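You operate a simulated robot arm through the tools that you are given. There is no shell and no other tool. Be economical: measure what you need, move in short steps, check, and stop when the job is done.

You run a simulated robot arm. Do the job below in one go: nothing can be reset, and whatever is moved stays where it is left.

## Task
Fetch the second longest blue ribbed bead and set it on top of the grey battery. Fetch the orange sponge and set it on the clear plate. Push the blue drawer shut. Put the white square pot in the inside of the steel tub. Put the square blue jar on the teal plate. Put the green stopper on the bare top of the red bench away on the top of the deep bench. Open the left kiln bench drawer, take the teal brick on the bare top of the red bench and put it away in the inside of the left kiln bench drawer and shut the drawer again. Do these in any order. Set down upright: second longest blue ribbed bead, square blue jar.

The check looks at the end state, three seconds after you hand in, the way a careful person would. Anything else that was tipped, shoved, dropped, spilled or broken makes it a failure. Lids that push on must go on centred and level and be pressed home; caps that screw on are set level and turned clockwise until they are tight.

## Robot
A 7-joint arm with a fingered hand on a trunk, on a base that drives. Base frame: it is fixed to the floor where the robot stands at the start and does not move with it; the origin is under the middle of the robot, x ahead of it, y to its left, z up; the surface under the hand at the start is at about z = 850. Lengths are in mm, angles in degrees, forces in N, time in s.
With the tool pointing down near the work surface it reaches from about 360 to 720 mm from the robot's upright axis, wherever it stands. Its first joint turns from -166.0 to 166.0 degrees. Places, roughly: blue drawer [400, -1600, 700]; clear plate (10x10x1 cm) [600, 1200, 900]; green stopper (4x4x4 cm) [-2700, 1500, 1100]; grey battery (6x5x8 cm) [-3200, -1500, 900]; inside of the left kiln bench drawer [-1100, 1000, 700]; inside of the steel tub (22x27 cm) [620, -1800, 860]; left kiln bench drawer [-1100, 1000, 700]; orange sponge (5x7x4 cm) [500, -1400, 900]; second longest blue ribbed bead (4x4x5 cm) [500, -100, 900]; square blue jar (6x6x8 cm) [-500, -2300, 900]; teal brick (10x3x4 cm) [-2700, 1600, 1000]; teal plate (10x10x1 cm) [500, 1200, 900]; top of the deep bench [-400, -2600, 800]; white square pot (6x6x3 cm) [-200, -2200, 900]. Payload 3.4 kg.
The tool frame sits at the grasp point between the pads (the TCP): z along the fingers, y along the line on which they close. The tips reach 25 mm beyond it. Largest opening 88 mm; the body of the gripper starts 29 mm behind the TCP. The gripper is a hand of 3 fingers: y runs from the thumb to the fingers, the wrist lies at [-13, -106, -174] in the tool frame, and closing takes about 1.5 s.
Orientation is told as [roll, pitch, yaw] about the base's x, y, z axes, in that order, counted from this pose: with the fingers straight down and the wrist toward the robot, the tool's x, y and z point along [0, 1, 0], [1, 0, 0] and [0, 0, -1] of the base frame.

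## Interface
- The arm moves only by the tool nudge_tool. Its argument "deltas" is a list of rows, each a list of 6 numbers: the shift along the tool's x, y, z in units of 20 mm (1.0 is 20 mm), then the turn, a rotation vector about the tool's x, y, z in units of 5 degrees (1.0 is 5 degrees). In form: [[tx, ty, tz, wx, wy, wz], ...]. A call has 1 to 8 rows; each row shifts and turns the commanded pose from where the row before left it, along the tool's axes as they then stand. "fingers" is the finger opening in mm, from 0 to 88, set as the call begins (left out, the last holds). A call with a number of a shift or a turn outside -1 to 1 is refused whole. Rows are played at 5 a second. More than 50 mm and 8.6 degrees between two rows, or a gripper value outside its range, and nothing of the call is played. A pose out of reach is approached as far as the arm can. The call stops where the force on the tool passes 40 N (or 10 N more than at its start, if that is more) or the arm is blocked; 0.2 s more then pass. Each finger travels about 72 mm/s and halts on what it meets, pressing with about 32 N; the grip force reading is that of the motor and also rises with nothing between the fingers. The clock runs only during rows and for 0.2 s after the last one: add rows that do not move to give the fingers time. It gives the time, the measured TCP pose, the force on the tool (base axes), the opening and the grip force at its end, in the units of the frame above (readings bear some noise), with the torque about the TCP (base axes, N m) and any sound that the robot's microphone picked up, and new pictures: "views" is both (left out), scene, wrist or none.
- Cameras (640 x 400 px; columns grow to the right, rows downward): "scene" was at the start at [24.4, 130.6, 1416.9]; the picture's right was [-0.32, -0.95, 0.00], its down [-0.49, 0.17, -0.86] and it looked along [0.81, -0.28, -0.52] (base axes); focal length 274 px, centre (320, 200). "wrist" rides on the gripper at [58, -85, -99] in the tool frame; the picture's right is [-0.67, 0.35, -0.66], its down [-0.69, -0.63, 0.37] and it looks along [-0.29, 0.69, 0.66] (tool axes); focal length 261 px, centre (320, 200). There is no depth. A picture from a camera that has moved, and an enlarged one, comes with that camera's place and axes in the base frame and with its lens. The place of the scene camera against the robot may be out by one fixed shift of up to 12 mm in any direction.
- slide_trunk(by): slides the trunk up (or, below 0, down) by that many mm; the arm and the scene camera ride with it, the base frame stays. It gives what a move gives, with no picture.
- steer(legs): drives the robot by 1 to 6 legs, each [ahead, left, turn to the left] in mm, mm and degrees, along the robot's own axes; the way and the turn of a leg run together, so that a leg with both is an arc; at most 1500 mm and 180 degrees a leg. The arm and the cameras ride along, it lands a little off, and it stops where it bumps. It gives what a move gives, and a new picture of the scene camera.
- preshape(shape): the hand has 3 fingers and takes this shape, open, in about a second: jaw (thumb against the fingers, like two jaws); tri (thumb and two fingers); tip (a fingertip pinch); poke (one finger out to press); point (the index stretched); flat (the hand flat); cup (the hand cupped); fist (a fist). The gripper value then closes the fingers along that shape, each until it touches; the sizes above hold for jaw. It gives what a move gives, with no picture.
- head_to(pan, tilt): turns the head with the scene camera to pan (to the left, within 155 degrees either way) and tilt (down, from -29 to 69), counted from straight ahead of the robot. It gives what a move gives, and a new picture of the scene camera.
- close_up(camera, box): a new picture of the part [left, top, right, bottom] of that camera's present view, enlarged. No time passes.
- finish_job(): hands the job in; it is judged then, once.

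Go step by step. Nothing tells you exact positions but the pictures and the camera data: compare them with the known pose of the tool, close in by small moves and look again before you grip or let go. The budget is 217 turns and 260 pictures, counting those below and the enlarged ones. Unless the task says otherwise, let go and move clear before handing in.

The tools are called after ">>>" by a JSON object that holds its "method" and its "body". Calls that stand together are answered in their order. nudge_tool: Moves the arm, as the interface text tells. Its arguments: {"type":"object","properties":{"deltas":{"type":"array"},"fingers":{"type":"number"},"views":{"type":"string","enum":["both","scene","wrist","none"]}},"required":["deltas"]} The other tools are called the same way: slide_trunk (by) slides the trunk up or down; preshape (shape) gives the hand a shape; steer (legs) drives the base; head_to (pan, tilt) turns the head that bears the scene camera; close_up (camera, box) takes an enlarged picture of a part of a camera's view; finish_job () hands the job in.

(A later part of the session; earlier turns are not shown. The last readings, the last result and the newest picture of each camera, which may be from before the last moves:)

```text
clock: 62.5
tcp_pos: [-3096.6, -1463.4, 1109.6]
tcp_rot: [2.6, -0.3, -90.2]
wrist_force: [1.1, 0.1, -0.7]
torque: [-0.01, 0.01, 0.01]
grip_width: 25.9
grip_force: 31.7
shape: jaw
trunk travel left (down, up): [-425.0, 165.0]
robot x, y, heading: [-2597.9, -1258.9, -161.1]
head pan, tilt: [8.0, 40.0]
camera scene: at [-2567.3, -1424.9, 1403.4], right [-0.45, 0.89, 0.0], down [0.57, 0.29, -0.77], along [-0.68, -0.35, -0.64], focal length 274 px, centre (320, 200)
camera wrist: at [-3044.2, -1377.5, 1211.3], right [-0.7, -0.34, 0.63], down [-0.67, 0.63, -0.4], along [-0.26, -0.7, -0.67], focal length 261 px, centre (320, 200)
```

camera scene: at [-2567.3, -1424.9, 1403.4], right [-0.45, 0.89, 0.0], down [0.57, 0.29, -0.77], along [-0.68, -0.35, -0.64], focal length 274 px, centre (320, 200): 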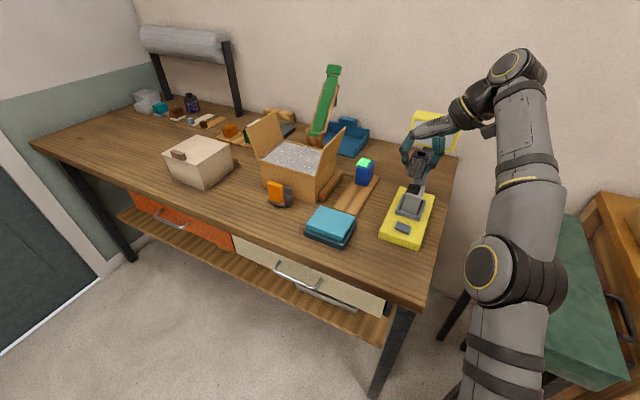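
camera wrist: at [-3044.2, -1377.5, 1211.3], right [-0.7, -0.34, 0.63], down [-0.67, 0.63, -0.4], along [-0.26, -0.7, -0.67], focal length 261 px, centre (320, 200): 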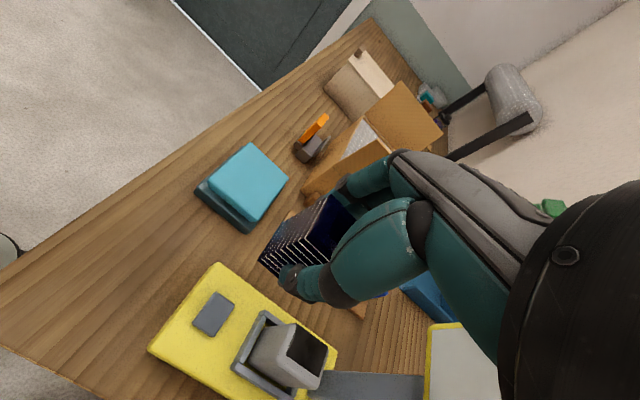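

Clear of the limit now. I level the hand (roll error) and move over the battery at about z 1050.

>>> {"method": "nudge_tool", "body": {"deltas": [[0, 0, 0, 0.06, -0.5, 0], [-0.9, -0.05, 0.6, 0, 0, 0], [-0.9, -0.05, 0.6, 0, 0, 0], [-0.9, -0.05, 0.6, 0, 0, 0], [-0.9, -0.05, 0.6, 0, 0, 0], [-0.9, -0.05, 0.6, 0, 0, 0]]}}

>>> {"method": "close_up", "body": {"camera": "scene", "box": [370, 100, 470, 260]}}

```text
clock: 63.9
tcp_pos: [-3148.6, -1456.5, 1033.6]
tcp_rot: [0.1, 0.0, -90.2]
wrist_force: [0.0, 0.2, -1.5]
torque: [0.02, 0.0, 0.01]
grip_width: 25.7
grip_force: 31.4
shape: jaw
out of reach, approached as far as the arm can: row 3, 4, 5, 6
trunk travel left (down, up): [-425.0, 165.0]
robot x, y, heading: [-2600.2, -1257.3, -161.2]
head pan, tilt: [8.0, 40.0]
camera scene: at [-2567.1, -1424.8, 1403.4], right [-0.45, 0.89, 0.0], down [0.57, 0.29, -0.77], along [-0.68, -0.35, -0.64], focal length 274 px, centre (320, 200)
camera wrist: at [-3091.6, -1371.1, 1134.9], right [-0.67, -0.35, 0.65], down [-0.68, 0.63, -0.37], along [-0.29, -0.69, -0.66], focal length 261 px, centre (320, 200)
```

scene: 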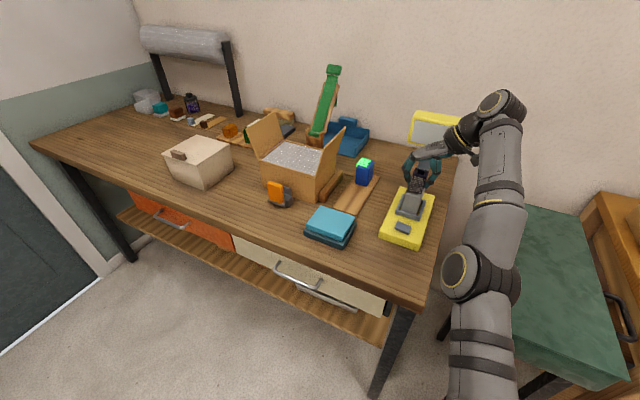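
wrist: 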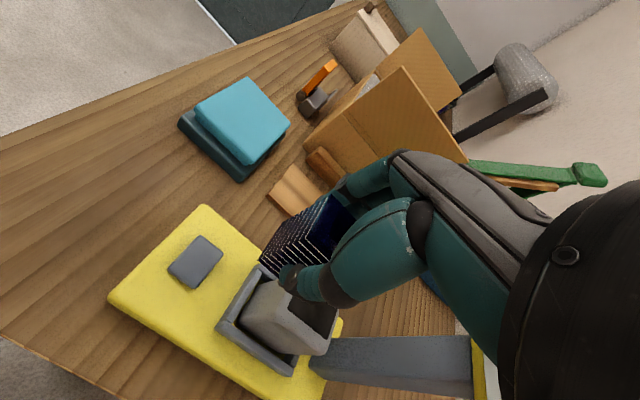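

```text
2.50 times, centred on (420, 180) of scene
camera zoom: at [-2567.1, -1424.8, 1403.4], right [-0.45, 0.89, 0.0], down [0.57, 0.29, -0.77], along [-0.68, -0.35, -0.64], focal length 686 px, centre (70, 250)
```

zoom: 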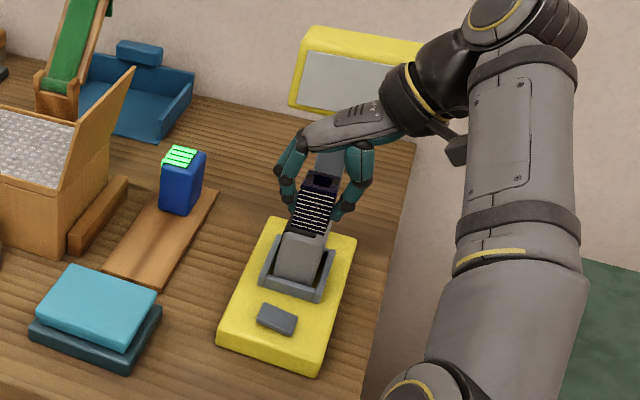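

The arm runs short here; raising the trunk should give a better elbow posture at this height. I try that.

>>> {"method": "slide_trunk", "body": {"by": 130}}

>>> {"method": "nudge_tool", "body": {"deltas": [[0, 0, 1, 0, 0, 0], [0, 0, 1, 0, 0, 0], [0, 0, 1, 0, 0, 0], [0, 0, 1, 0, 0, 0], [-0.8, 0, 0.8, 0, 0, 0], [-0.8, 0, 0, 0, 0, 0], [-0.6, 0, 0, 0, 0, 0]]}}

```text
clock: 65.4
tcp_pos: [-3149.1, -1457.3, 1164.7]
tcp_rot: [0.1, 0.0, -90.1]
wrist_force: [0.9, 0.6, -0.8]
torque: [0.01, -0.01, 0.03]
grip_width: 25.7
grip_force: 32.5
shape: jaw
trunk travel left (down, up): [-555.0, 35.0]
robot x, y, heading: [-2597.2, -1254.3, -161.2]
head pan, tilt: [8.0, 40.0]
```

```text
clock: 67.0
tcp_pos: [-3186.6, -1456.8, 1073.8]
tcp_rot: [0.2, 0.0, -90.0]
wrist_force: [0.7, -0.3, -1.2]
torque: [-0.02, -0.02, -0.01]
grip_width: 25.8
grip_force: 32.2
shape: jaw
out of reach, approached as far as the arm can: row 1, 2, 3, 4, 5, 6, 7
trunk travel left (down, up): [-555.0, 35.0]
robot x, y, heading: [-2597.9, -1259.6, -161.1]
head pan, tilt: [8.0, 40.0]
camera scene: at [-2567.0, -1424.7, 1533.4], right [-0.45, 0.89, 0.0], down [0.57, 0.29, -0.77], along [-0.68, -0.35, -0.64], focal length 274 px, centre (320, 200)
camera wrist: at [-3129.5, -1370.3, 1174.2], right [-0.67, -0.35, 0.65], down [-0.68, 0.63, -0.37], along [-0.29, -0.69, -0.66], focal length 261 px, centre (320, 200)
```

scene: 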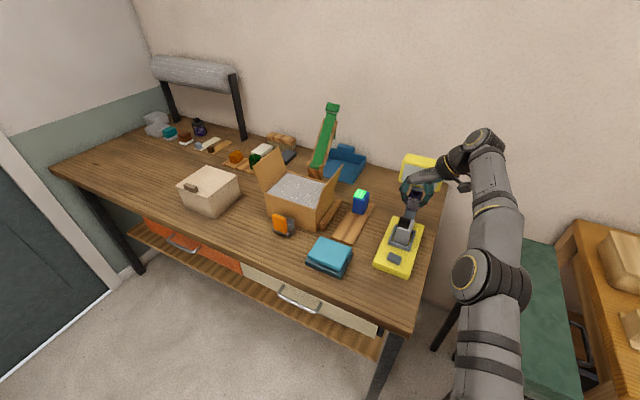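
wrist: 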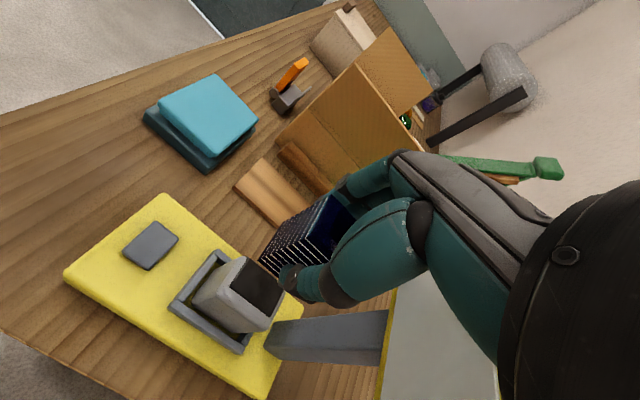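

>>> {"method": "close_up", "body": {"camera": "wrist", "box": [150, 200, 350, 380]}}

>>> {"method": "close_up", "body": {"camera": "scene", "box": [370, 140, 450, 280]}}

```text
2.22 times, centred on (250, 290) of wrist
camera zoom: at [-3129.5, -1370.3, 1174.2], right [-0.67, -0.35, 0.65], down [-0.68, 0.63, -0.37], along [-0.29, -0.69, -0.66], focal length 579 px, centre (476, 0)
```

zoom: 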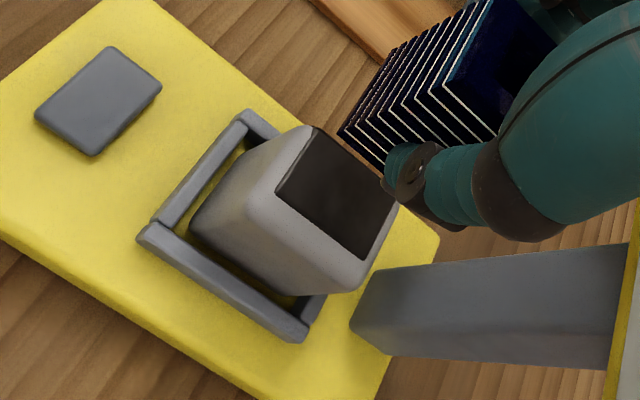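

```text
2.86 times, centred on (410, 210) of scene
camera zoom: at [-2567.0, -1424.7, 1533.4], right [-0.45, 0.89, 0.0], down [0.57, 0.29, -0.77], along [-0.68, -0.35, -0.64], focal length 784 px, centre (63, 171)
```

zoom: 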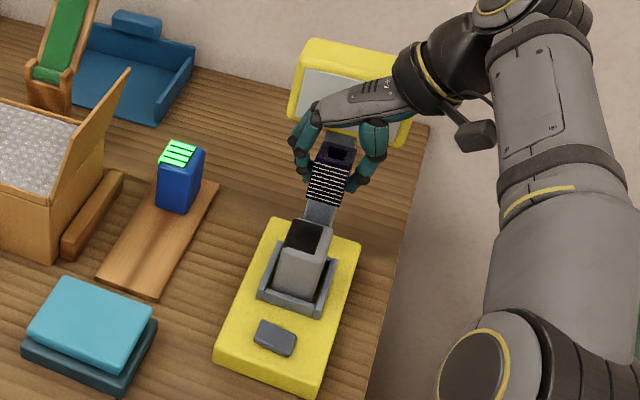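

Battery top centre is near (-3217,-1462, ~938). I continue over it and descend most of the way.

>>> {"method": "nudge_tool", "body": {"deltas": [[0, 0.1, 1, 0, 0, 0], [-0.3, 0.1, 1, 0, 0, 0], [-0.5, 0, 0.7, 0, 0, 0], [-0.5, 0, 0.5, 0, 0, 0]]}}

>>> {"method": "close_up", "body": {"camera": "wrist", "box": [180, 200, 340, 340]}}

>>> {"method": "close_up", "body": {"camera": "scene", "box": [370, 160, 450, 280]}}

```text
clock: 68.0
tcp_pos: [-3202.5, -1457.8, 1007.6]
tcp_rot: [0.1, -0.1, -90.2]
wrist_force: [0.3, 0.2, -1.0]
torque: [0.01, 0.01, 0.01]
grip_width: 25.7
grip_force: 31.5
shape: jaw
out of reach, approached as far as the arm can: row 3, 4
trunk travel left (down, up): [-555.0, 35.0]
robot x, y, heading: [-2600.4, -1258.9, -161.1]
head pan, tilt: [8.0, 40.0]
camera scene: at [-2566.6, -1424.2, 1533.5], right [-0.45, 0.89, 0.0], down [0.57, 0.29, -0.77], along [-0.68, -0.35, -0.64], focal length 274 px, centre (320, 200)
camera wrist: at [-3145.6, -1371.9, 1107.3], right [-0.67, -0.35, 0.65], down [-0.68, 0.63, -0.37], along [-0.29, -0.69, -0.66], focal length 261 px, centre (320, 200)
```

scene: 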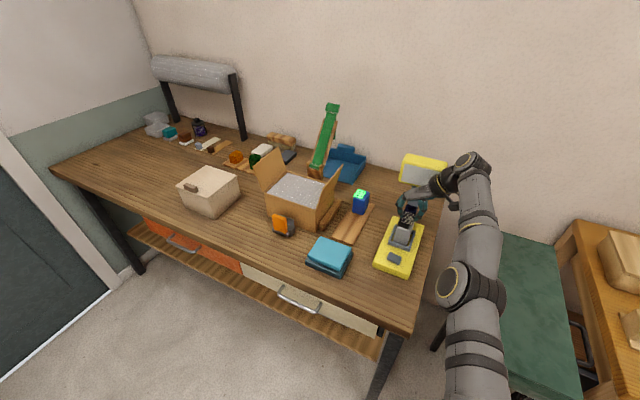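
wrist: 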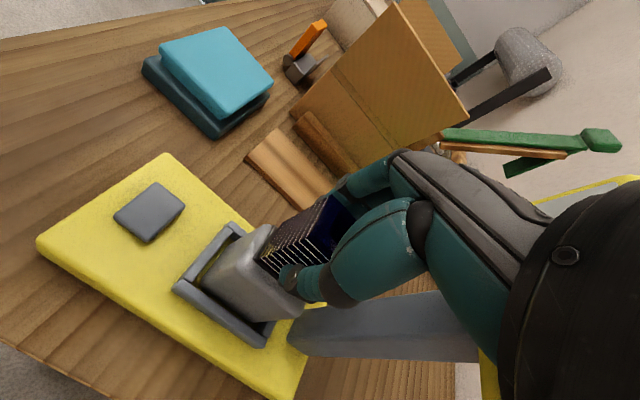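

```text
2.86 times, centred on (260, 270) of wrist
camera zoom: at [-3145.6, -1371.9, 1107.3], right [-0.67, -0.35, 0.65], down [-0.68, 0.63, -0.37], along [-0.29, -0.69, -0.66], focal length 745 px, centre (491, 0)
```

zoom: 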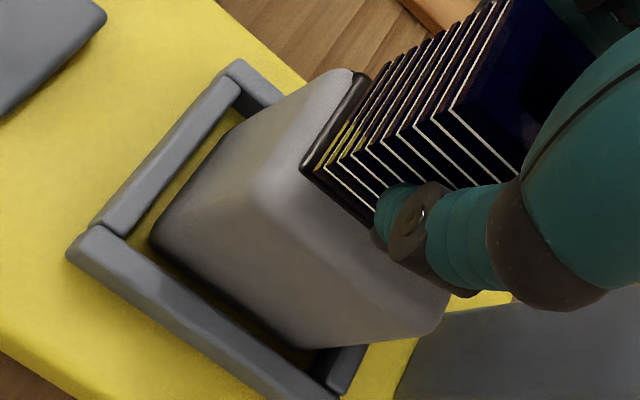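

```text
3.33 times, centred on (410, 220) of scene
camera zoom: at [-2566.6, -1424.2, 1533.5], right [-0.45, 0.89, 0.0], down [0.57, 0.29, -0.77], along [-0.68, -0.35, -0.64], focal length 914 px, centre (20, 133)
```

zoom: 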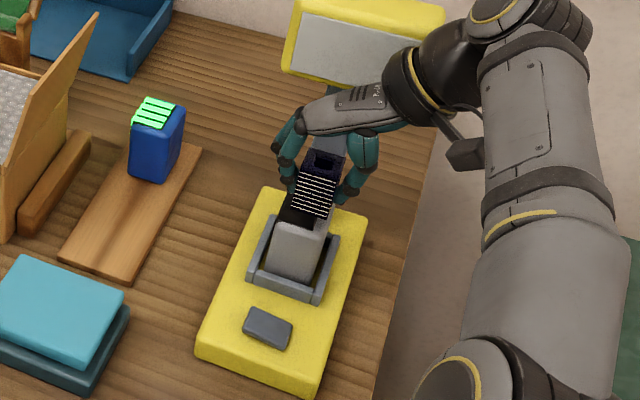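

The battery top spans about x -3190..-3248, y -1486..-1447, so I shift to (-3214,-1465) and come down.

>>> {"method": "nudge_tool", "body": {"deltas": [[-0.2, 0.18, 0.3, 0, 0, 0], [-0.4, 0.18, 0.3, 0, 0, 0], [-0.2, 0, 0.3, 0, 0, 0], [0, 0, 0.2, 0, 0, 0]]}}

>>> {"method": "close_up", "body": {"camera": "wrist", "box": [180, 200, 340, 340]}}

>>> {"method": "close_up", "body": {"camera": "scene", "box": [380, 180, 440, 260]}}

```text
clock: 69.0
tcp_pos: [-3206.0, -1462.1, 986.5]
tcp_rot: [-0.2, -0.2, -90.2]
wrist_force: [-1.2, -3.4, 21.2]
torque: [-0.16, 0.01, -0.01]
grip_width: 26.6
grip_force: 32.0
shape: jaw
out of reach, approached as far as the arm can: row 1, 2
trunk travel left (down, up): [-555.0, 35.0]
robot x, y, heading: [-2597.3, -1254.1, -161.1]
head pan, tilt: [8.0, 40.0]
camera scene: at [-2564.1, -1423.9, 1533.9], right [-0.45, 0.89, 0.0], down [0.57, 0.29, -0.77], along [-0.68, -0.35, -0.64], focal length 274 px, centre (320, 200)
camera wrist: at [-3147.5, -1375.7, 1085.7], right [-0.67, -0.34, 0.66], down [-0.69, 0.63, -0.36], along [-0.29, -0.7, -0.66], focal length 261 px, centre (320, 200)
```

scene: 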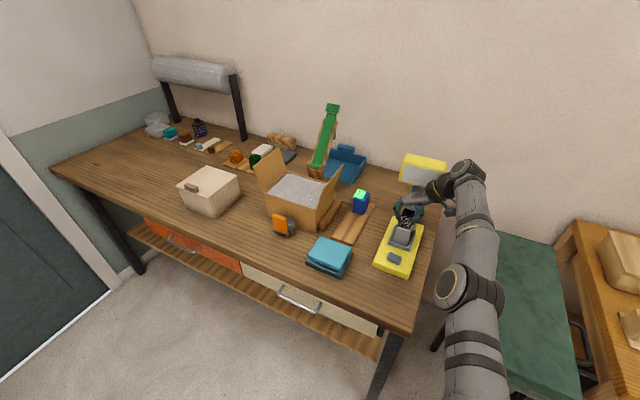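
wrist: 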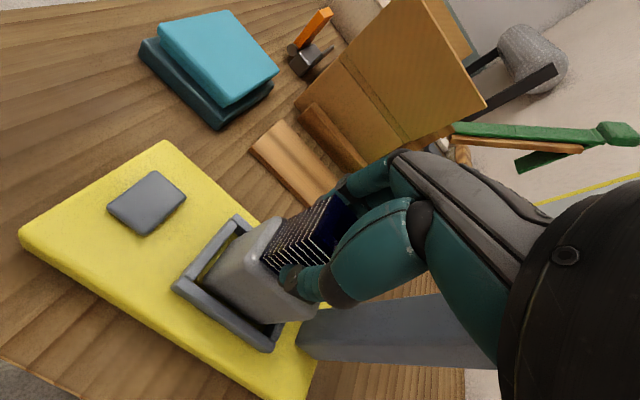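

```text
2.86 times, centred on (260, 270) of wrist
camera zoom: at [-3147.5, -1375.7, 1085.7], right [-0.67, -0.34, 0.66], down [-0.69, 0.63, -0.36], along [-0.29, -0.7, -0.66], focal length 745 px, centre (491, 0)
```

zoom: 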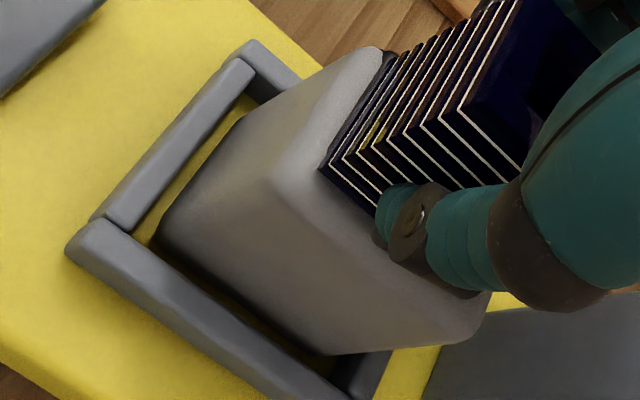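

```text
5.00 times, centred on (410, 220) of scene
camera zoom: at [-2564.1, -1423.9, 1533.9], right [-0.45, 0.89, 0.0], down [0.57, 0.29, -0.77], along [-0.68, -0.35, -0.64], focal length 1371 px, centre (-130, 100)
```

zoom: 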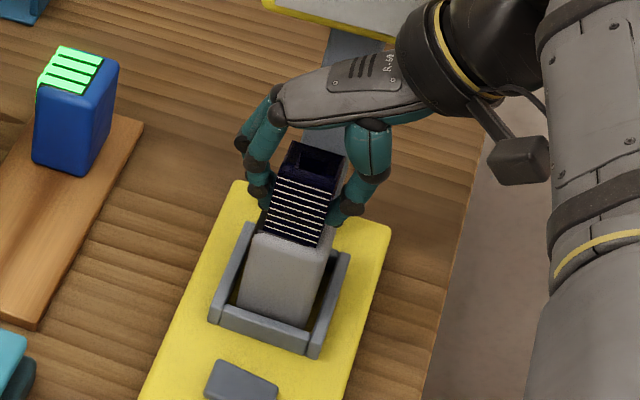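

Contact at TCP z 986.5 with the bead standing on the battery. I relieve the push slightly, open, and rise.

>>> {"method": "nudge_tool", "body": {"deltas": [[0, 0, -0.05, 0, 0, 0], [0, 0, -0.03, 0, 0, 0]], "views": "none"}}

>>> {"method": "nudge_tool", "body": {"deltas": [[0, 0, 0, 0, 0, 0], [0, 0, 0, 0, 0, 0], [0, 0, 0, 0, 0, 0], [0, 0, 0, 0, 0, 0], [0, 0, 0, 0, 0, 0]], "fingers": 60}}

```text
clock: 69.6
tcp_pos: [-3205.3, -1460.7, 986.6]
tcp_rot: [-0.1, -0.1, -90.2]
wrist_force: [-3.2, -4.8, 26.4]
torque: [-0.22, 0.06, -0.04]
grip_width: 26.8
grip_force: 32.7
shape: jaw
trunk travel left (down, up): [-555.0, 35.0]
robot x, y, heading: [-2600.0, -1256.1, -161.0]
head pan, tilt: [8.0, 40.0]
```

```text
clock: 70.8
tcp_pos: [-3206.2, -1461.3, 982.5]
tcp_rot: [0.1, 0.0, -90.1]
wrist_force: [-1.0, 0.4, -1.0]
torque: [0.01, 0.02, -0.01]
grip_width: 59.4
grip_force: 0.0
shape: jaw
trunk travel left (down, up): [-555.0, 35.0]
robot x, y, heading: [-2601.6, -1259.8, -160.8]
head pan, tilt: [8.0, 40.0]
camera scene: at [-2566.7, -1424.5, 1533.4], right [-0.45, 0.89, 0.0], down [0.57, 0.29, -0.77], along [-0.68, -0.35, -0.64], focal length 274 px, centre (320, 200)
camera wrist: at [-3149.1, -1375.6, 1083.7], right [-0.67, -0.35, 0.65], down [-0.68, 0.63, -0.37], along [-0.29, -0.69, -0.66], focal length 261 px, centre (320, 200)
```

scene: 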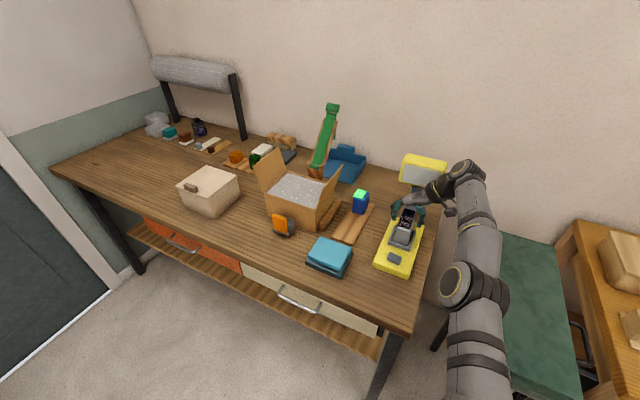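
wrist: 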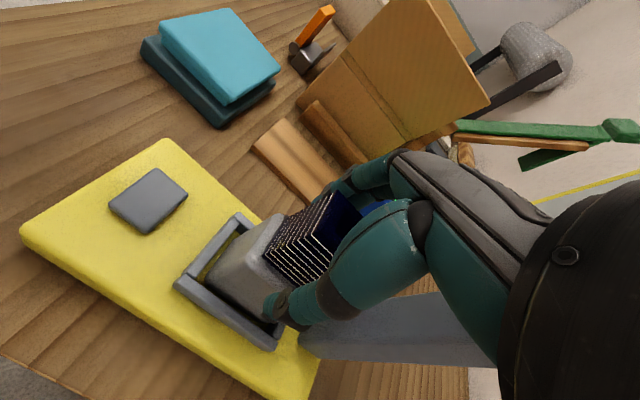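

Bead stands on the battery. I rise straight, then retract.

>>> {"method": "nudge_tool", "body": {"deltas": [[0, 0, -0.7, 0, 0, 0], [0, 0, -0.8, 0, 0, 0], [0, 0, -1, 0, 0, 0], [0.1, 0, -1, 0, 0, 0], [0.5, 0, -1, 0, 0, 0], [1, 0, -1, 0, 0, 0], [1, 0, -0.5, 0, 0, 0], [1, 0, 0, 0, 0, 0]]}}

>>> {"method": "close_up", "body": {"camera": "scene", "box": [380, 180, 440, 280]}}

```text
clock: 72.6
tcp_pos: [-3170.2, -1466.9, 1115.4]
tcp_rot: [0.1, -0.1, -90.1]
wrist_force: [-0.2, -0.1, -0.6]
torque: [-0.01, -0.01, -0.03]
grip_width: 59.8
grip_force: 0.1
shape: jaw
out of reach, approached as far as the arm can: row 2, 3, 6, 7, 8
trunk travel left (down, up): [-555.0, 35.0]
robot x, y, heading: [-2596.0, -1258.9, -161.4]
head pan, tilt: [8.0, 40.0]
camera scene: at [-2566.9, -1424.5, 1533.4], right [-0.45, 0.89, 0.0], down [0.57, 0.29, -0.77], along [-0.68, -0.35, -0.64], focal length 274 px, centre (320, 200)
camera wrist: at [-3111.7, -1380.4, 1214.3], right [-0.67, -0.35, 0.65], down [-0.68, 0.63, -0.37], along [-0.28, -0.69, -0.66], focal length 261 px, centre (320, 200)
```

scene: 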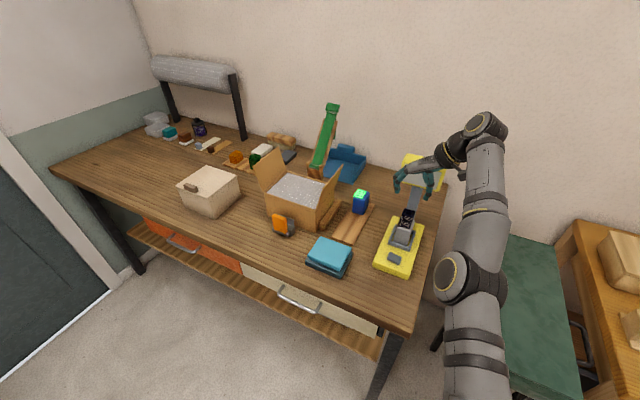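
wrist: 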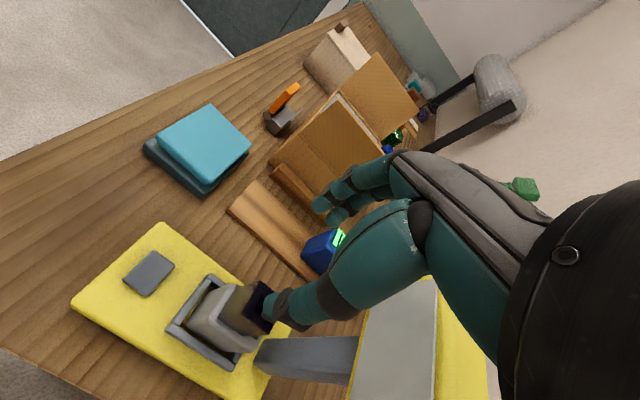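

```text
4.00 times, centred on (410, 230) of scene
camera zoom: at [-2566.9, -1424.5, 1533.4], right [-0.45, 0.89, 0.0], down [0.57, 0.29, -0.77], along [-0.68, -0.35, -0.64], focal length 1097 px, centre (-40, 80)
```

zoom: 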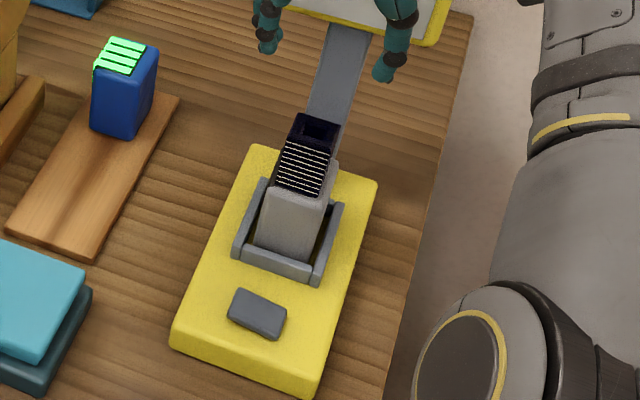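

Bead done. I retract and unwind the hand, then head for the kiln-bench drawers.

>>> {"method": "nudge_tool", "body": {"deltas": [[1, 0, 0, 0, 0, 0], [1, 0, 0, 0, 0, 0.8], [1, 0, 0, 0, 0, 1], [1, 0, 0, 0, 0, 1], [0.8, -0.5, 0, 0, 0, 1], [0.5, -0.5, 0, 0, 0, 1], [0.5, -0.5, 0, 0, 0, 1], [0.5, -0.5, 0, 0, 0, 1]], "views": "none"}}

>>> {"method": "nudge_tool", "body": {"deltas": [[0, 0, 0, 0, 0, 1], [0, 0, 0, 0, 0, 1], [0, 0, 0, 0, 0, 1], [0, 0, 0, 0, 0, 1], [0, 0, 0, 0, 0, 1], [0, 0, 0, 0, 0, 1], [0, 0, 0, 0, 0, 1]], "views": "none"}}

```text
clock: 74.4
tcp_pos: [-3191.6, -1477.6, 1186.3]
tcp_rot: [0.2, 0.2, -124.2]
wrist_force: [-0.4, 0.3, 0.0]
torque: [0.01, -0.01, 0.0]
grip_width: 59.3
grip_force: 0.0
shape: jaw
out of reach, approached as far as the arm can: row 1, 2, 3, 4, 5, 6, 7, 8
trunk travel left (down, up): [-555.0, 35.0]
robot x, y, heading: [-2599.3, -1255.1, -161.1]
head pan, tilt: [8.0, 40.0]
```

```text
clock: 76.0
tcp_pos: [-3215.9, -1484.4, 1199.6]
tcp_rot: [0.0, 0.2, -159.3]
wrist_force: [-0.3, 0.3, -0.3]
torque: [-0.02, 0.01, 0.01]
grip_width: 59.8
grip_force: 0.1
shape: jaw
out of reach, approached as far as the arm can: row 1, 2, 3, 4, 5, 7
trunk travel left (down, up): [-555.0, 35.0]
robot x, y, heading: [-2596.5, -1260.3, -161.2]
head pan, tilt: [8.0, 40.0]
```

The reading shows the hand further out and higher than asked; let me look.

>>> {"method": "nudge_tool", "body": {"deltas": [[0, -1, 0, 0, 0, 0], [0, -1, 0, 0, 0, 0]]}}

```text
clock: 76.6
tcp_pos: [-3204.7, -1479.1, 1216.6]
tcp_rot: [0.0, 0.3, -159.1]
wrist_force: [-0.3, 0.4, 0.1]
torque: [-0.01, 0.01, 0.01]
grip_width: 59.6
grip_force: 0.0
shape: jaw
out of reach, approached as far as the arm can: row 1, 2
trunk travel left (down, up): [-555.0, 35.0]
robot x, y, heading: [-2598.0, -1255.4, -161.1]
head pan, tilt: [8.0, 40.0]
camera scene: at [-2566.6, -1424.5, 1533.4], right [-0.45, 0.89, 0.0], down [0.57, 0.29, -0.77], along [-0.68, -0.35, -0.64], focal length 274 px, centre (320, 200)
camera wrist: at [-3105.2, -1502.5, 1317.7], right [-0.57, 0.5, 0.65], down [0.35, 0.87, -0.36], along [-0.75, 0.02, -0.66], focal length 261 px, centre (320, 200)
```

scene: 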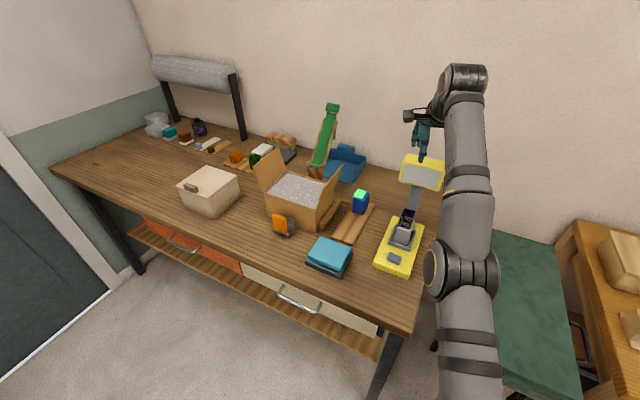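
wrist: 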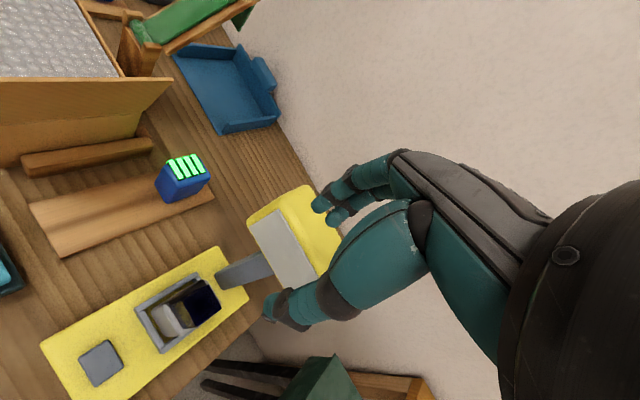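

>>> {"method": "nudge_tool", "body": {"deltas": [[0, -1, 0, 0, 0, 0], [0, -1, 0, 0, 0, 0], [0, -1, 0, 0, 0, 0], [0, -1, 0, 0, 0, 0], [0, -1, 0, 0, 0, 0], [0, -1, 0, 0, 0, 0], [0, -1, 0, 0, 0, 0], [0, -1, 0, 0, 0, 0]], "views": "scene"}}

```text
clock: 78.4
tcp_pos: [-3150.0, -1454.7, 1294.6]
tcp_rot: [0.1, 0.2, -159.0]
wrist_force: [-0.4, -0.2, 0.6]
torque: [-0.01, -0.01, 0.03]
grip_width: 59.5
grip_force: 0.1
shape: jaw
out of reach, approached as far as the arm can: row 1, 2, 3, 4, 5, 6, 7, 8
trunk travel left (down, up): [-555.0, 35.0]
robot x, y, heading: [-2597.5, -1260.3, -161.0]
head pan, tilt: [8.0, 40.0]
camera scene: at [-2566.5, -1424.4, 1533.4], right [-0.45, 0.89, 0.0], down [0.57, 0.29, -0.77], along [-0.68, -0.35, -0.64], focal length 274 px, centre (320, 200)
```

scene: 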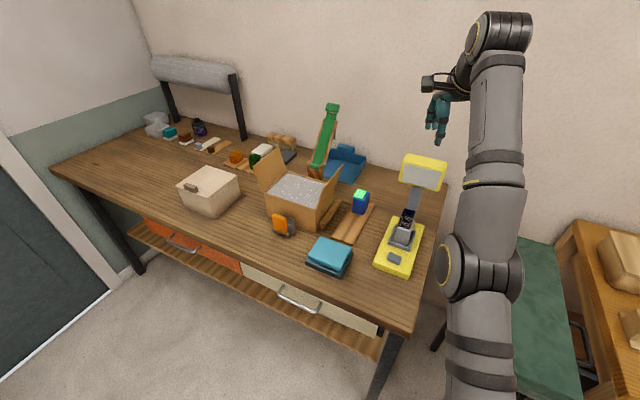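

The arm is stuck straight-elbowed on a sphere, but clear. I back the base away, then fold the arm.

>>> {"method": "steer", "body": {"legs": [[-600, 0, 0]]}}

>>> {"method": "nudge_tool", "body": {"deltas": [[0, -1, 1, 0, 0, 0], [0, -1, 1, 0, 0, 0], [0, -1, 1, 0, 0, 0], [0, -1, 1, 0, 0, 0], [0, -1, 1, 0, 0, 0], [0, -1, 1, 0, 0, 0], [0, -1, 1, 0, 0, 0], [0, -1, 1, 0, 0, 0]], "views": "none"}}

```text
clock: 81.8
tcp_pos: [-2585.8, -1259.9, 1295.2]
tcp_rot: [0.0, 0.4, -159.1]
wrist_force: [-0.2, -0.2, -0.3]
torque: [0.0, 0.01, -0.02]
grip_width: 59.5
grip_force: 0.0
shape: jaw
trunk travel left (down, up): [-555.0, 35.0]
robot x, y, heading: [-2036.9, -1064.7, -161.0]
head pan, tilt: [8.0, 40.0]
camera scene: at [-2001.9, -1230.7, 1533.5], right [-0.45, 0.89, 0.0], down [0.57, 0.29, -0.77], along [-0.68, -0.35, -0.64], focal length 274 px, centre (320, 200)
```

scene: 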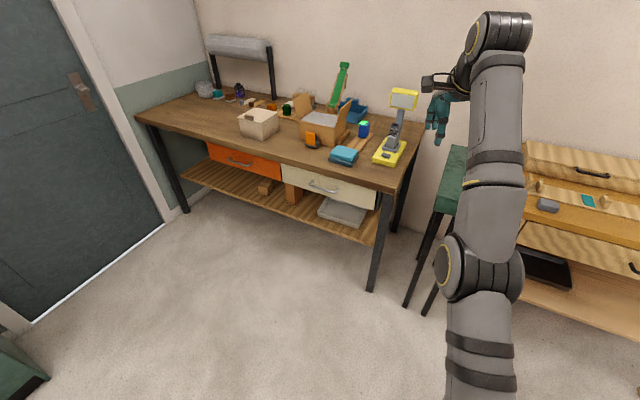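

```text
clock: 83.6
tcp_pos: [-2586.2, -1260.3, 1294.7]
tcp_rot: [0.1, 0.1, -159.0]
wrist_force: [0.2, 0.1, -0.2]
torque: [0.0, 0.0, -0.01]
grip_width: 59.6
grip_force: 0.1
shape: jaw
out of reach, approached as far as the arm can: row 1, 2, 3, 4, 5, 6, 7, 8
trunk travel left (down, up): [-555.0, 35.0]
robot x, y, heading: [-2031.8, -1065.9, -161.2]
head pan, tilt: [8.0, 40.0]
```

>>> {"method": "nudge_tool", "body": {"deltas": [[0, 0, 1, 0, 0, 0], [0, 0, 1, 0, 0, 0], [0, 0, 1, 0, 0, 0], [0, 0, 1, 0, 0, 0], [0, 0, 1, 0, 0, 0], [0, 0, 1, 0, 0, 0], [0, 0, 1, 0, 0, 0]], "views": "none"}}

>>> {"method": "nudge_tool", "body": {"deltas": [[-1, -1, 0, 0, 0, 0], [-1, -1, 0, 0, 0, 0], [-1, -1, 0, 0, 0, 0], [-1, -1, 0, 0, 0, 0], [-1, -1, 0, 0, 0, 0]], "views": "scene"}}

```text
clock: 85.2
tcp_pos: [-2651.3, -1282.1, 1202.2]
tcp_rot: [0.0, 0.3, -159.1]
wrist_force: [-0.1, 0.2, 0.9]
torque: [-0.04, 0.02, 0.0]
grip_width: 59.7
grip_force: 0.0
shape: jaw
out of reach, approached as far as the arm can: row 1, 2, 3, 4, 5, 6, 7
trunk travel left (down, up): [-555.0, 35.0]
robot x, y, heading: [-2034.2, -1063.6, -161.2]
head pan, tilt: [8.0, 40.0]
```

```text
clock: 86.4
tcp_pos: [-2647.5, -1160.8, 1242.6]
tcp_rot: [0.0, 0.2, -159.2]
wrist_force: [0.6, -0.4, -0.5]
torque: [-0.01, 0.03, 0.0]
grip_width: 59.6
grip_force: 0.0
shape: jaw
out of reach, approached as far as the arm can: row 1, 2, 3, 4, 5
trunk travel left (down, up): [-555.0, 35.0]
robot x, y, heading: [-2035.6, -1063.7, -160.8]
head pan, tilt: [8.0, 40.0]
camera scene: at [-2002.3, -1230.5, 1533.5], right [-0.45, 0.89, 0.0], down [0.57, 0.29, -0.77], along [-0.68, -0.35, -0.64], focal length 274 px, centre (320, 200)
```

scene: 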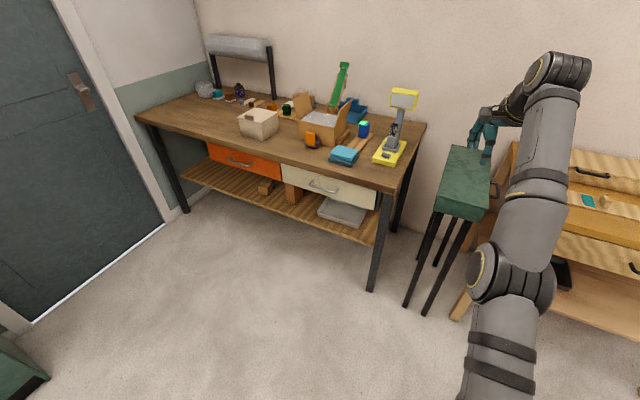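

>>> {"method": "nudge_tool", "body": {"deltas": [[0, 0.68, 0.74, 0, 0, 0], [0, 0.68, 0.74, 0, 0, 0], [0, 0.68, 0.74, 0, 0, 0], [0, 0.68, 0.74, 0, 0, 0], [0, 0, 1, 0, 0, 0], [0, 0, 1, 0, 0, 0], [0, -0.3, 1, 0, 0, 0], [0, -0.3, 1, 0, 0, 0]], "views": "none"}}

```text
clock: 88.2
tcp_pos: [-2715.9, -1180.1, 1113.7]
tcp_rot: [0.0, 0.3, -159.1]
wrist_force: [0.2, -0.7, -0.3]
torque: [0.04, 0.01, 0.0]
grip_width: 59.8
grip_force: 0.0
shape: jaw
out of reach, approached as far as the arm can: row 3, 5, 6, 7, 8
trunk travel left (down, up): [-555.0, 35.0]
robot x, y, heading: [-2028.1, -1064.2, -161.2]
head pan, tilt: [8.0, 40.0]
```

>>> {"method": "nudge_tool", "body": {"deltas": [[0, -0.55, -0.8, 0, 0, 0], [0, -0.6, -0.8, 0, 0, 0], [0, -0.65, -0.8, 0, 0, 0], [0, -0.7, -0.7, 0, 0, 0], [0, -0.8, -0.6, 0, 0, 0], [0, -0.9, -0.4, 0, 0, 0], [0, -1, 0, 0, 0, 0], [0, -1, 0, 0, 0, 0]], "views": "none"}}

```text
clock: 90.0
tcp_pos: [-2656.8, -1136.7, 1230.7]
tcp_rot: [-0.1, 0.2, -159.0]
wrist_force: [-0.8, 0.0, 0.1]
torque: [0.0, 0.01, 0.04]
grip_width: 59.7
grip_force: 0.1
shape: jaw
out of reach, approached as far as the arm can: row 1, 2, 3, 4, 5, 6, 7, 8
trunk travel left (down, up): [-555.0, 35.0]
robot x, y, heading: [-2035.5, -1066.1, -161.1]
head pan, tilt: [8.0, 40.0]
```

The arm seems stuck on a joint limit after unwinding while stretched. I wind the hand back sideways, retract there, and unwind close in.

>>> {"method": "nudge_tool", "body": {"deltas": [[0, 0, 0, 0, 0, -1], [0, 0, 0, 0, 0, -1], [0, 0, 0, 0, 0, -1], [0, 0, 0, 0, 0, -1], [0, 0, 0, 0, 0, -1], [0, 0, 0, 0, 0, -1], [0, 0, 0, 0, 0, -1], [0, 0, 0, 0, 0, -1]], "views": "none"}}

>>> {"method": "nudge_tool", "body": {"deltas": [[1, -0.8, 0, 0, 0, 0], [1, -0.8, 0, 0, 0, 0], [1, -0.8, 0, 0, 0, 0], [1, -0.8, 0, 0, 0, 0]], "views": "scene"}}

```text
clock: 91.8
tcp_pos: [-2620.5, -1141.7, 1203.5]
tcp_rot: [0.1, 0.0, -119.0]
wrist_force: [-0.4, -0.9, 0.0]
torque: [0.02, 0.0, -0.01]
grip_width: 59.9
grip_force: 0.1
shape: jaw
out of reach, approached as far as the arm can: row 2, 3, 4, 5, 6, 7, 8
trunk travel left (down, up): [-555.0, 35.0]
robot x, y, heading: [-2037.0, -1063.1, -161.0]
head pan, tilt: [8.0, 40.0]
```

```text
clock: 92.8
tcp_pos: [-2514.2, -1123.6, 1204.2]
tcp_rot: [0.1, 0.2, -119.1]
wrist_force: [-0.7, -0.3, -0.6]
torque: [0.01, 0.01, 0.0]
grip_width: 59.5
grip_force: 0.0
shape: jaw
trunk travel left (down, up): [-555.0, 35.0]
robot x, y, heading: [-2031.1, -1065.2, -161.2]
head pan, tilt: [8.0, 40.0]
camera scene: at [-2001.6, -1230.8, 1533.4], right [-0.45, 0.89, 0.0], down [0.57, 0.29, -0.77], along [-0.68, -0.35, -0.64], focal length 274 px, centre (320, 200)
```

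scene: 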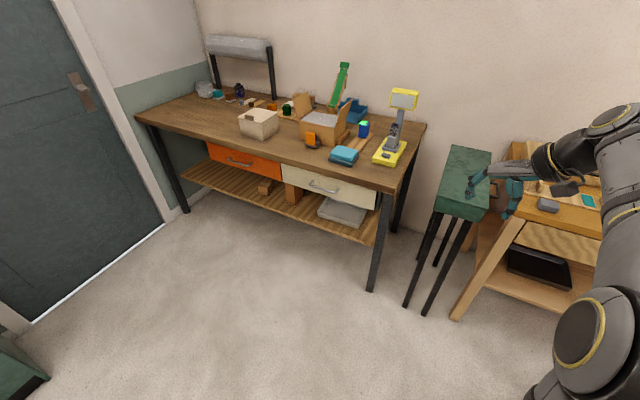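

It moves freely again. I unwind close in.

>>> {"method": "nudge_tool", "body": {"deltas": [[1, -0.5, 0, 0, 0, 0], [1, -0.5, 0, 0, 0, 1], [0, 0, 0, 0, 0, 1], [0, 0, 0, 0, 0, 1], [0, 0, 0, 0, 0, 1], [0, 0, 0, 0, 0, 1], [0, 0, 0, 0, 0, 1], [0, 0, 0, 0, 0, 1]], "views": "none"}}

>>> {"method": "slide_trunk", "body": {"by": -130}}

>>> {"method": "head_to", "body": {"pan": -150, "tilt": 25}}

```text
clock: 94.6
tcp_pos: [-2473.7, -1125.7, 1202.9]
tcp_rot: [0.0, 0.3, -154.3]
wrist_force: [0.2, 0.3, -0.5]
torque: [-0.01, 0.01, -0.02]
grip_width: 59.6
grip_force: 0.1
shape: jaw
trunk travel left (down, up): [-555.0, 35.0]
robot x, y, heading: [-2033.0, -1063.3, -160.9]
head pan, tilt: [8.0, 40.0]
```

```text
clock: 96.2
tcp_pos: [-2473.3, -1126.2, 1073.9]
tcp_rot: [0.0, 0.2, -154.1]
wrist_force: [0.0, 0.1, 0.1]
torque: [-0.03, 0.04, -0.01]
grip_width: 59.9
grip_force: 0.0
shape: jaw
trunk travel left (down, up): [-425.0, 165.0]
robot x, y, heading: [-2035.8, -1058.7, -160.9]
head pan, tilt: [8.0, 40.0]
```

```text
clock: 98.6
tcp_pos: [-2473.5, -1127.4, 1073.8]
tcp_rot: [0.0, 0.2, -154.1]
wrist_force: [0.1, -0.1, -0.2]
torque: [0.01, -0.02, -0.01]
grip_width: 59.6
grip_force: 0.0
shape: jaw
trunk travel left (down, up): [-425.0, 165.0]
robot x, y, heading: [-2035.0, -1065.0, -160.9]
head pan, tilt: [-150.0, 25.0]
camera scene: at [-1866.1, -1122.7, 1426.8], right [0.75, -0.66, 0.0], down [-0.28, -0.32, -0.91], along [0.59, 0.68, -0.42], focal length 274 px, centre (320, 200)
```

scene: 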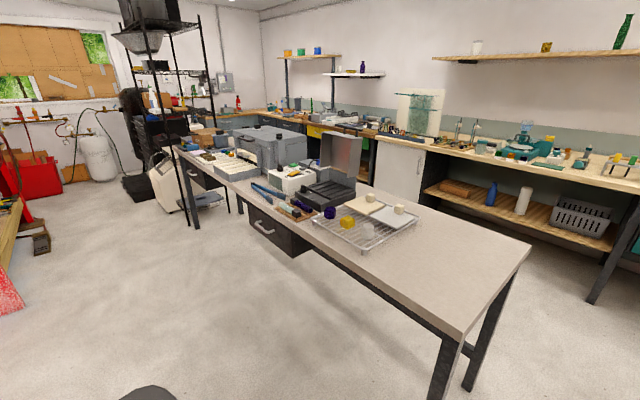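

Left drawer is the farther one. I turn to face +x and drive alongside to it.

>>> {"method": "steer", "body": {"legs": [[0, 0, 161], [100, 1050, 0], [60, 980, 0]]}}

>>> {"method": "head_to", "body": {"pan": 0, "tilt": 45}}

```text
clock: 115.2
tcp_pos: [-1322.0, 810.2, 1072.8]
tcp_rot: [-0.1, 0.3, 2.7]
wrist_force: [0.7, 0.0, -0.9]
torque: [0.01, -0.02, 0.01]
grip_width: 59.7
grip_force: 0.1
shape: jaw
trunk travel left (down, up): [-425.0, 165.0]
robot x, y, heading: [-1750.0, 925.7, -4.3]
head pan, tilt: [-150.0, 25.0]
camera scene: at [-1883.1, 1049.3, 1426.8], right [-0.43, 0.9, 0.0], down [0.38, 0.18, -0.91], along [-0.82, -0.39, -0.42], focal length 274 px, centre (320, 200)
```

scene: 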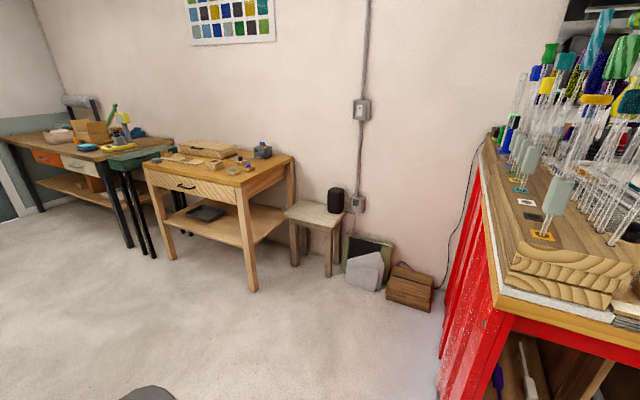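

```text
clock: 117.5
tcp_pos: [-1321.9, 811.0, 1073.1]
tcp_rot: [0.1, 0.2, 2.7]
wrist_force: [1.0, 0.3, 0.2]
torque: [0.02, -0.02, 0.0]
grip_width: 59.8
grip_force: 0.1
shape: jaw
trunk travel left (down, up): [-425.0, 165.0]
robot x, y, heading: [-1751.9, 923.4, -4.2]
head pan, tilt: [0.0, 45.0]
camera scene: at [-1719.1, 1083.3, 1396.2], right [-0.07, -1.0, 0.0], down [-0.71, 0.05, -0.71], along [0.71, -0.05, -0.71], focal length 274 px, centre (320, 200)
```

scene: 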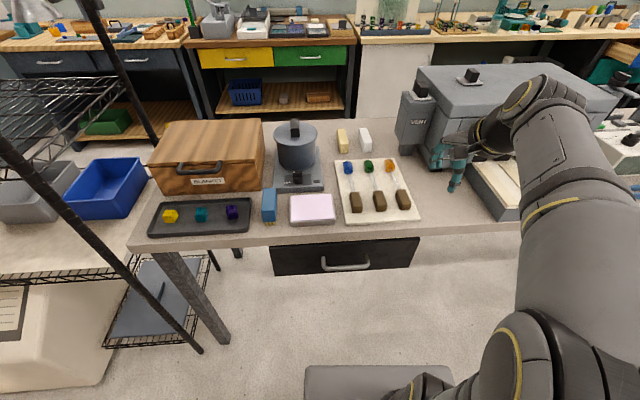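

>>> {"method": "close_up", "body": {"camera": "scene", "box": [260, 215, 440, 295]}}

>>> {"method": "head_to", "body": {"pan": -8, "tilt": 60}}

```text
3.56 times, centred on (350, 255) of scene
camera zoom: at [-1719.1, 1083.3, 1396.2], right [-0.07, -1.0, 0.0], down [-0.71, 0.05, -0.71], along [0.71, -0.05, -0.71], focal length 975 px, centre (213, 4)
```

zoom: 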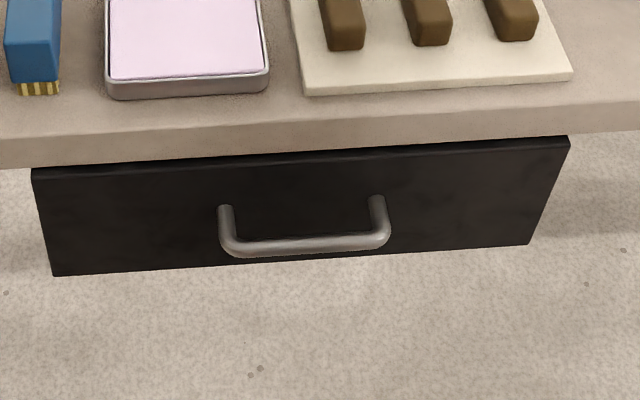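

```text
clock: 118.3
tcp_pos: [-1321.8, 810.5, 1072.6]
tcp_rot: [-0.1, 0.2, 2.8]
wrist_force: [-0.2, 0.9, -0.1]
torque: [0.01, 0.02, 0.03]
grip_width: 59.9
grip_force: 0.1
shape: jaw
trunk travel left (down, up): [-425.0, 165.0]
robot x, y, heading: [-1751.4, 924.9, -4.3]
head pan, tilt: [-8.0, 60.0]
camera scene: at [-1735.0, 1075.2, 1376.8], right [-0.21, -0.98, 0.0], down [-0.85, 0.18, -0.5], along [0.49, -0.11, -0.87], focal length 274 px, centre (320, 200)
```

scene: 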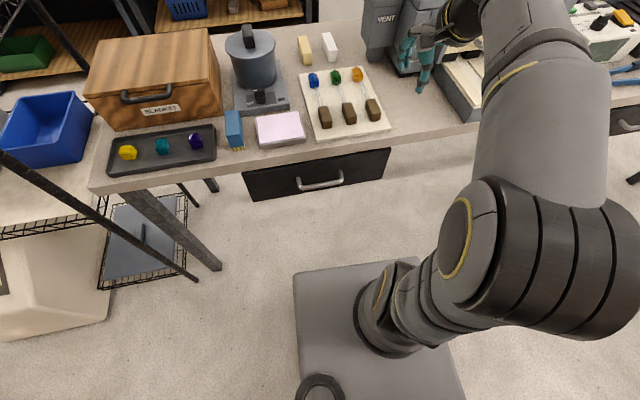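

Drawer bar handle is near (-1337, 984, 757), about 35 mm proud of the front. I will hook it with the hand tilted 45° forward, then pull by driving back. First align the base and lower the trunk.

>>> {"method": "steer", "body": {"legs": [[-110, 35, 4.3]]}}

>>> {"method": "slide_trunk", "body": {"by": -180}}

>>> {"method": "nudge_tool", "body": {"deltas": [[0.8, 0, 0, -1, 0, 0], [0.8, 0, 0, -1, 0, 0], [0.8, 0, 0, -1, 0, 0], [0.8, 0, 0, -1, 0, 0], [0, 0, 0, -1, 0, 0], [0, 0, 0, -1, 0, 0], [0, 0, 0, -1, 0, 0], [0, 0, 0, -1, 0, 0]], "fingers": 34}}

```text
clock: 119.5
tcp_pos: [-1423.3, 880.8, 1072.6]
tcp_rot: [0.0, 0.2, 6.9]
wrist_force: [-0.4, -0.3, -0.1]
torque: [-0.01, 0.03, 0.02]
grip_width: 59.8
grip_force: 0.0
shape: jaw
trunk travel left (down, up): [-425.0, 165.0]
robot x, y, heading: [-1856.8, 964.8, -0.1]
head pan, tilt: [-8.0, 60.0]
camera scene: at [-1854.2, 1115.0, 1376.7], right [-0.14, -0.99, 0.0], down [-0.86, 0.12, -0.5], along [0.5, -0.07, -0.87], focal length 274 px, centre (320, 200)
```

scene: 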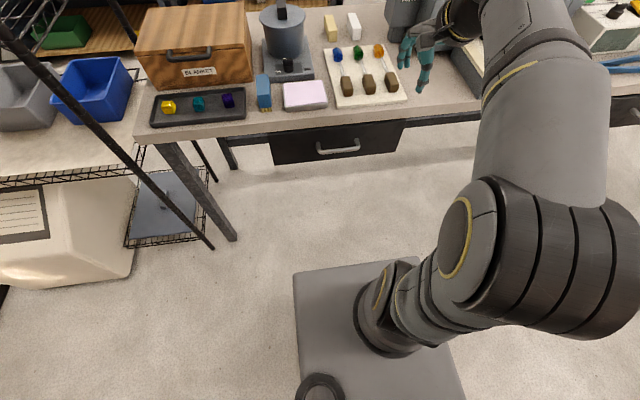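

```text
clock: 121.5
tcp_pos: [-1422.4, 881.3, 893.6]
tcp_rot: [-0.1, 0.2, 6.9]
wrist_force: [-0.7, 0.5, 0.4]
torque: [0.01, 0.0, 0.0]
grip_width: 59.9
grip_force: 0.1
shape: jaw
trunk travel left (down, up): [-245.0, 345.0]
robot x, y, heading: [-1859.1, 962.2, -0.0]
head pan, tilt: [-8.0, 60.0]
```

```text
clock: 123.3
tcp_pos: [-1428.6, 942.3, 888.3]
tcp_rot: [-0.1, -38.9, 6.7]
wrist_force: [-0.4, 0.9, -0.3]
torque: [0.01, -0.02, 0.02]
grip_width: 34.2
grip_force: 0.2
shape: jaw
trunk travel left (down, up): [-245.0, 345.0]
robot x, y, heading: [-1854.9, 965.4, -0.1]
head pan, tilt: [-8.0, 60.0]
camera scene: at [-1853.9, 1114.9, 1197.1], right [-0.14, -0.99, 0.0], down [-0.86, 0.12, -0.5], along [0.5, -0.07, -0.87], focal length 274 px, centre (320, 200)
camera wrist: at [-1563.5, 986.1, 912.3], right [-0.06, -0.68, 0.73], down [-0.18, -0.71, -0.68], along [0.98, -0.17, -0.08], focal length 261 px, centre (320, 200)
```

scene: 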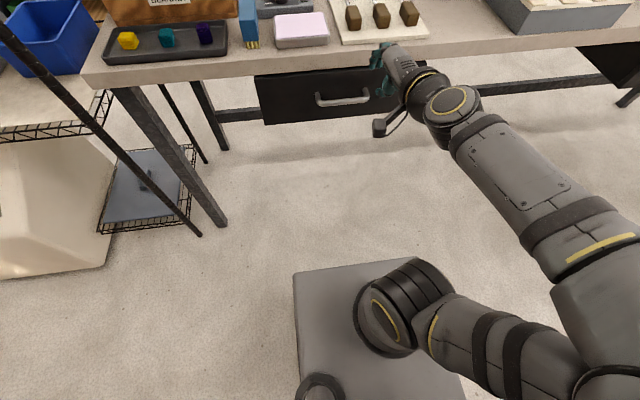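
wrist: 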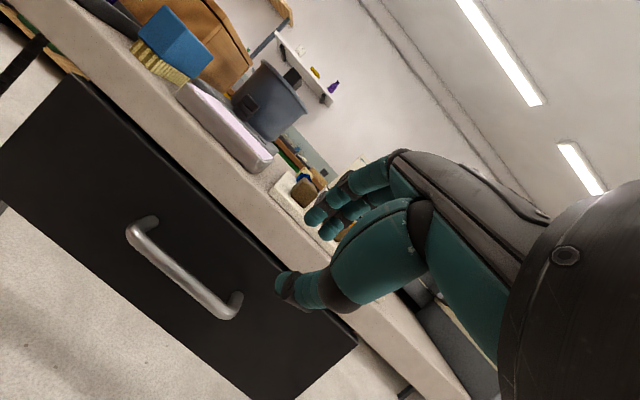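

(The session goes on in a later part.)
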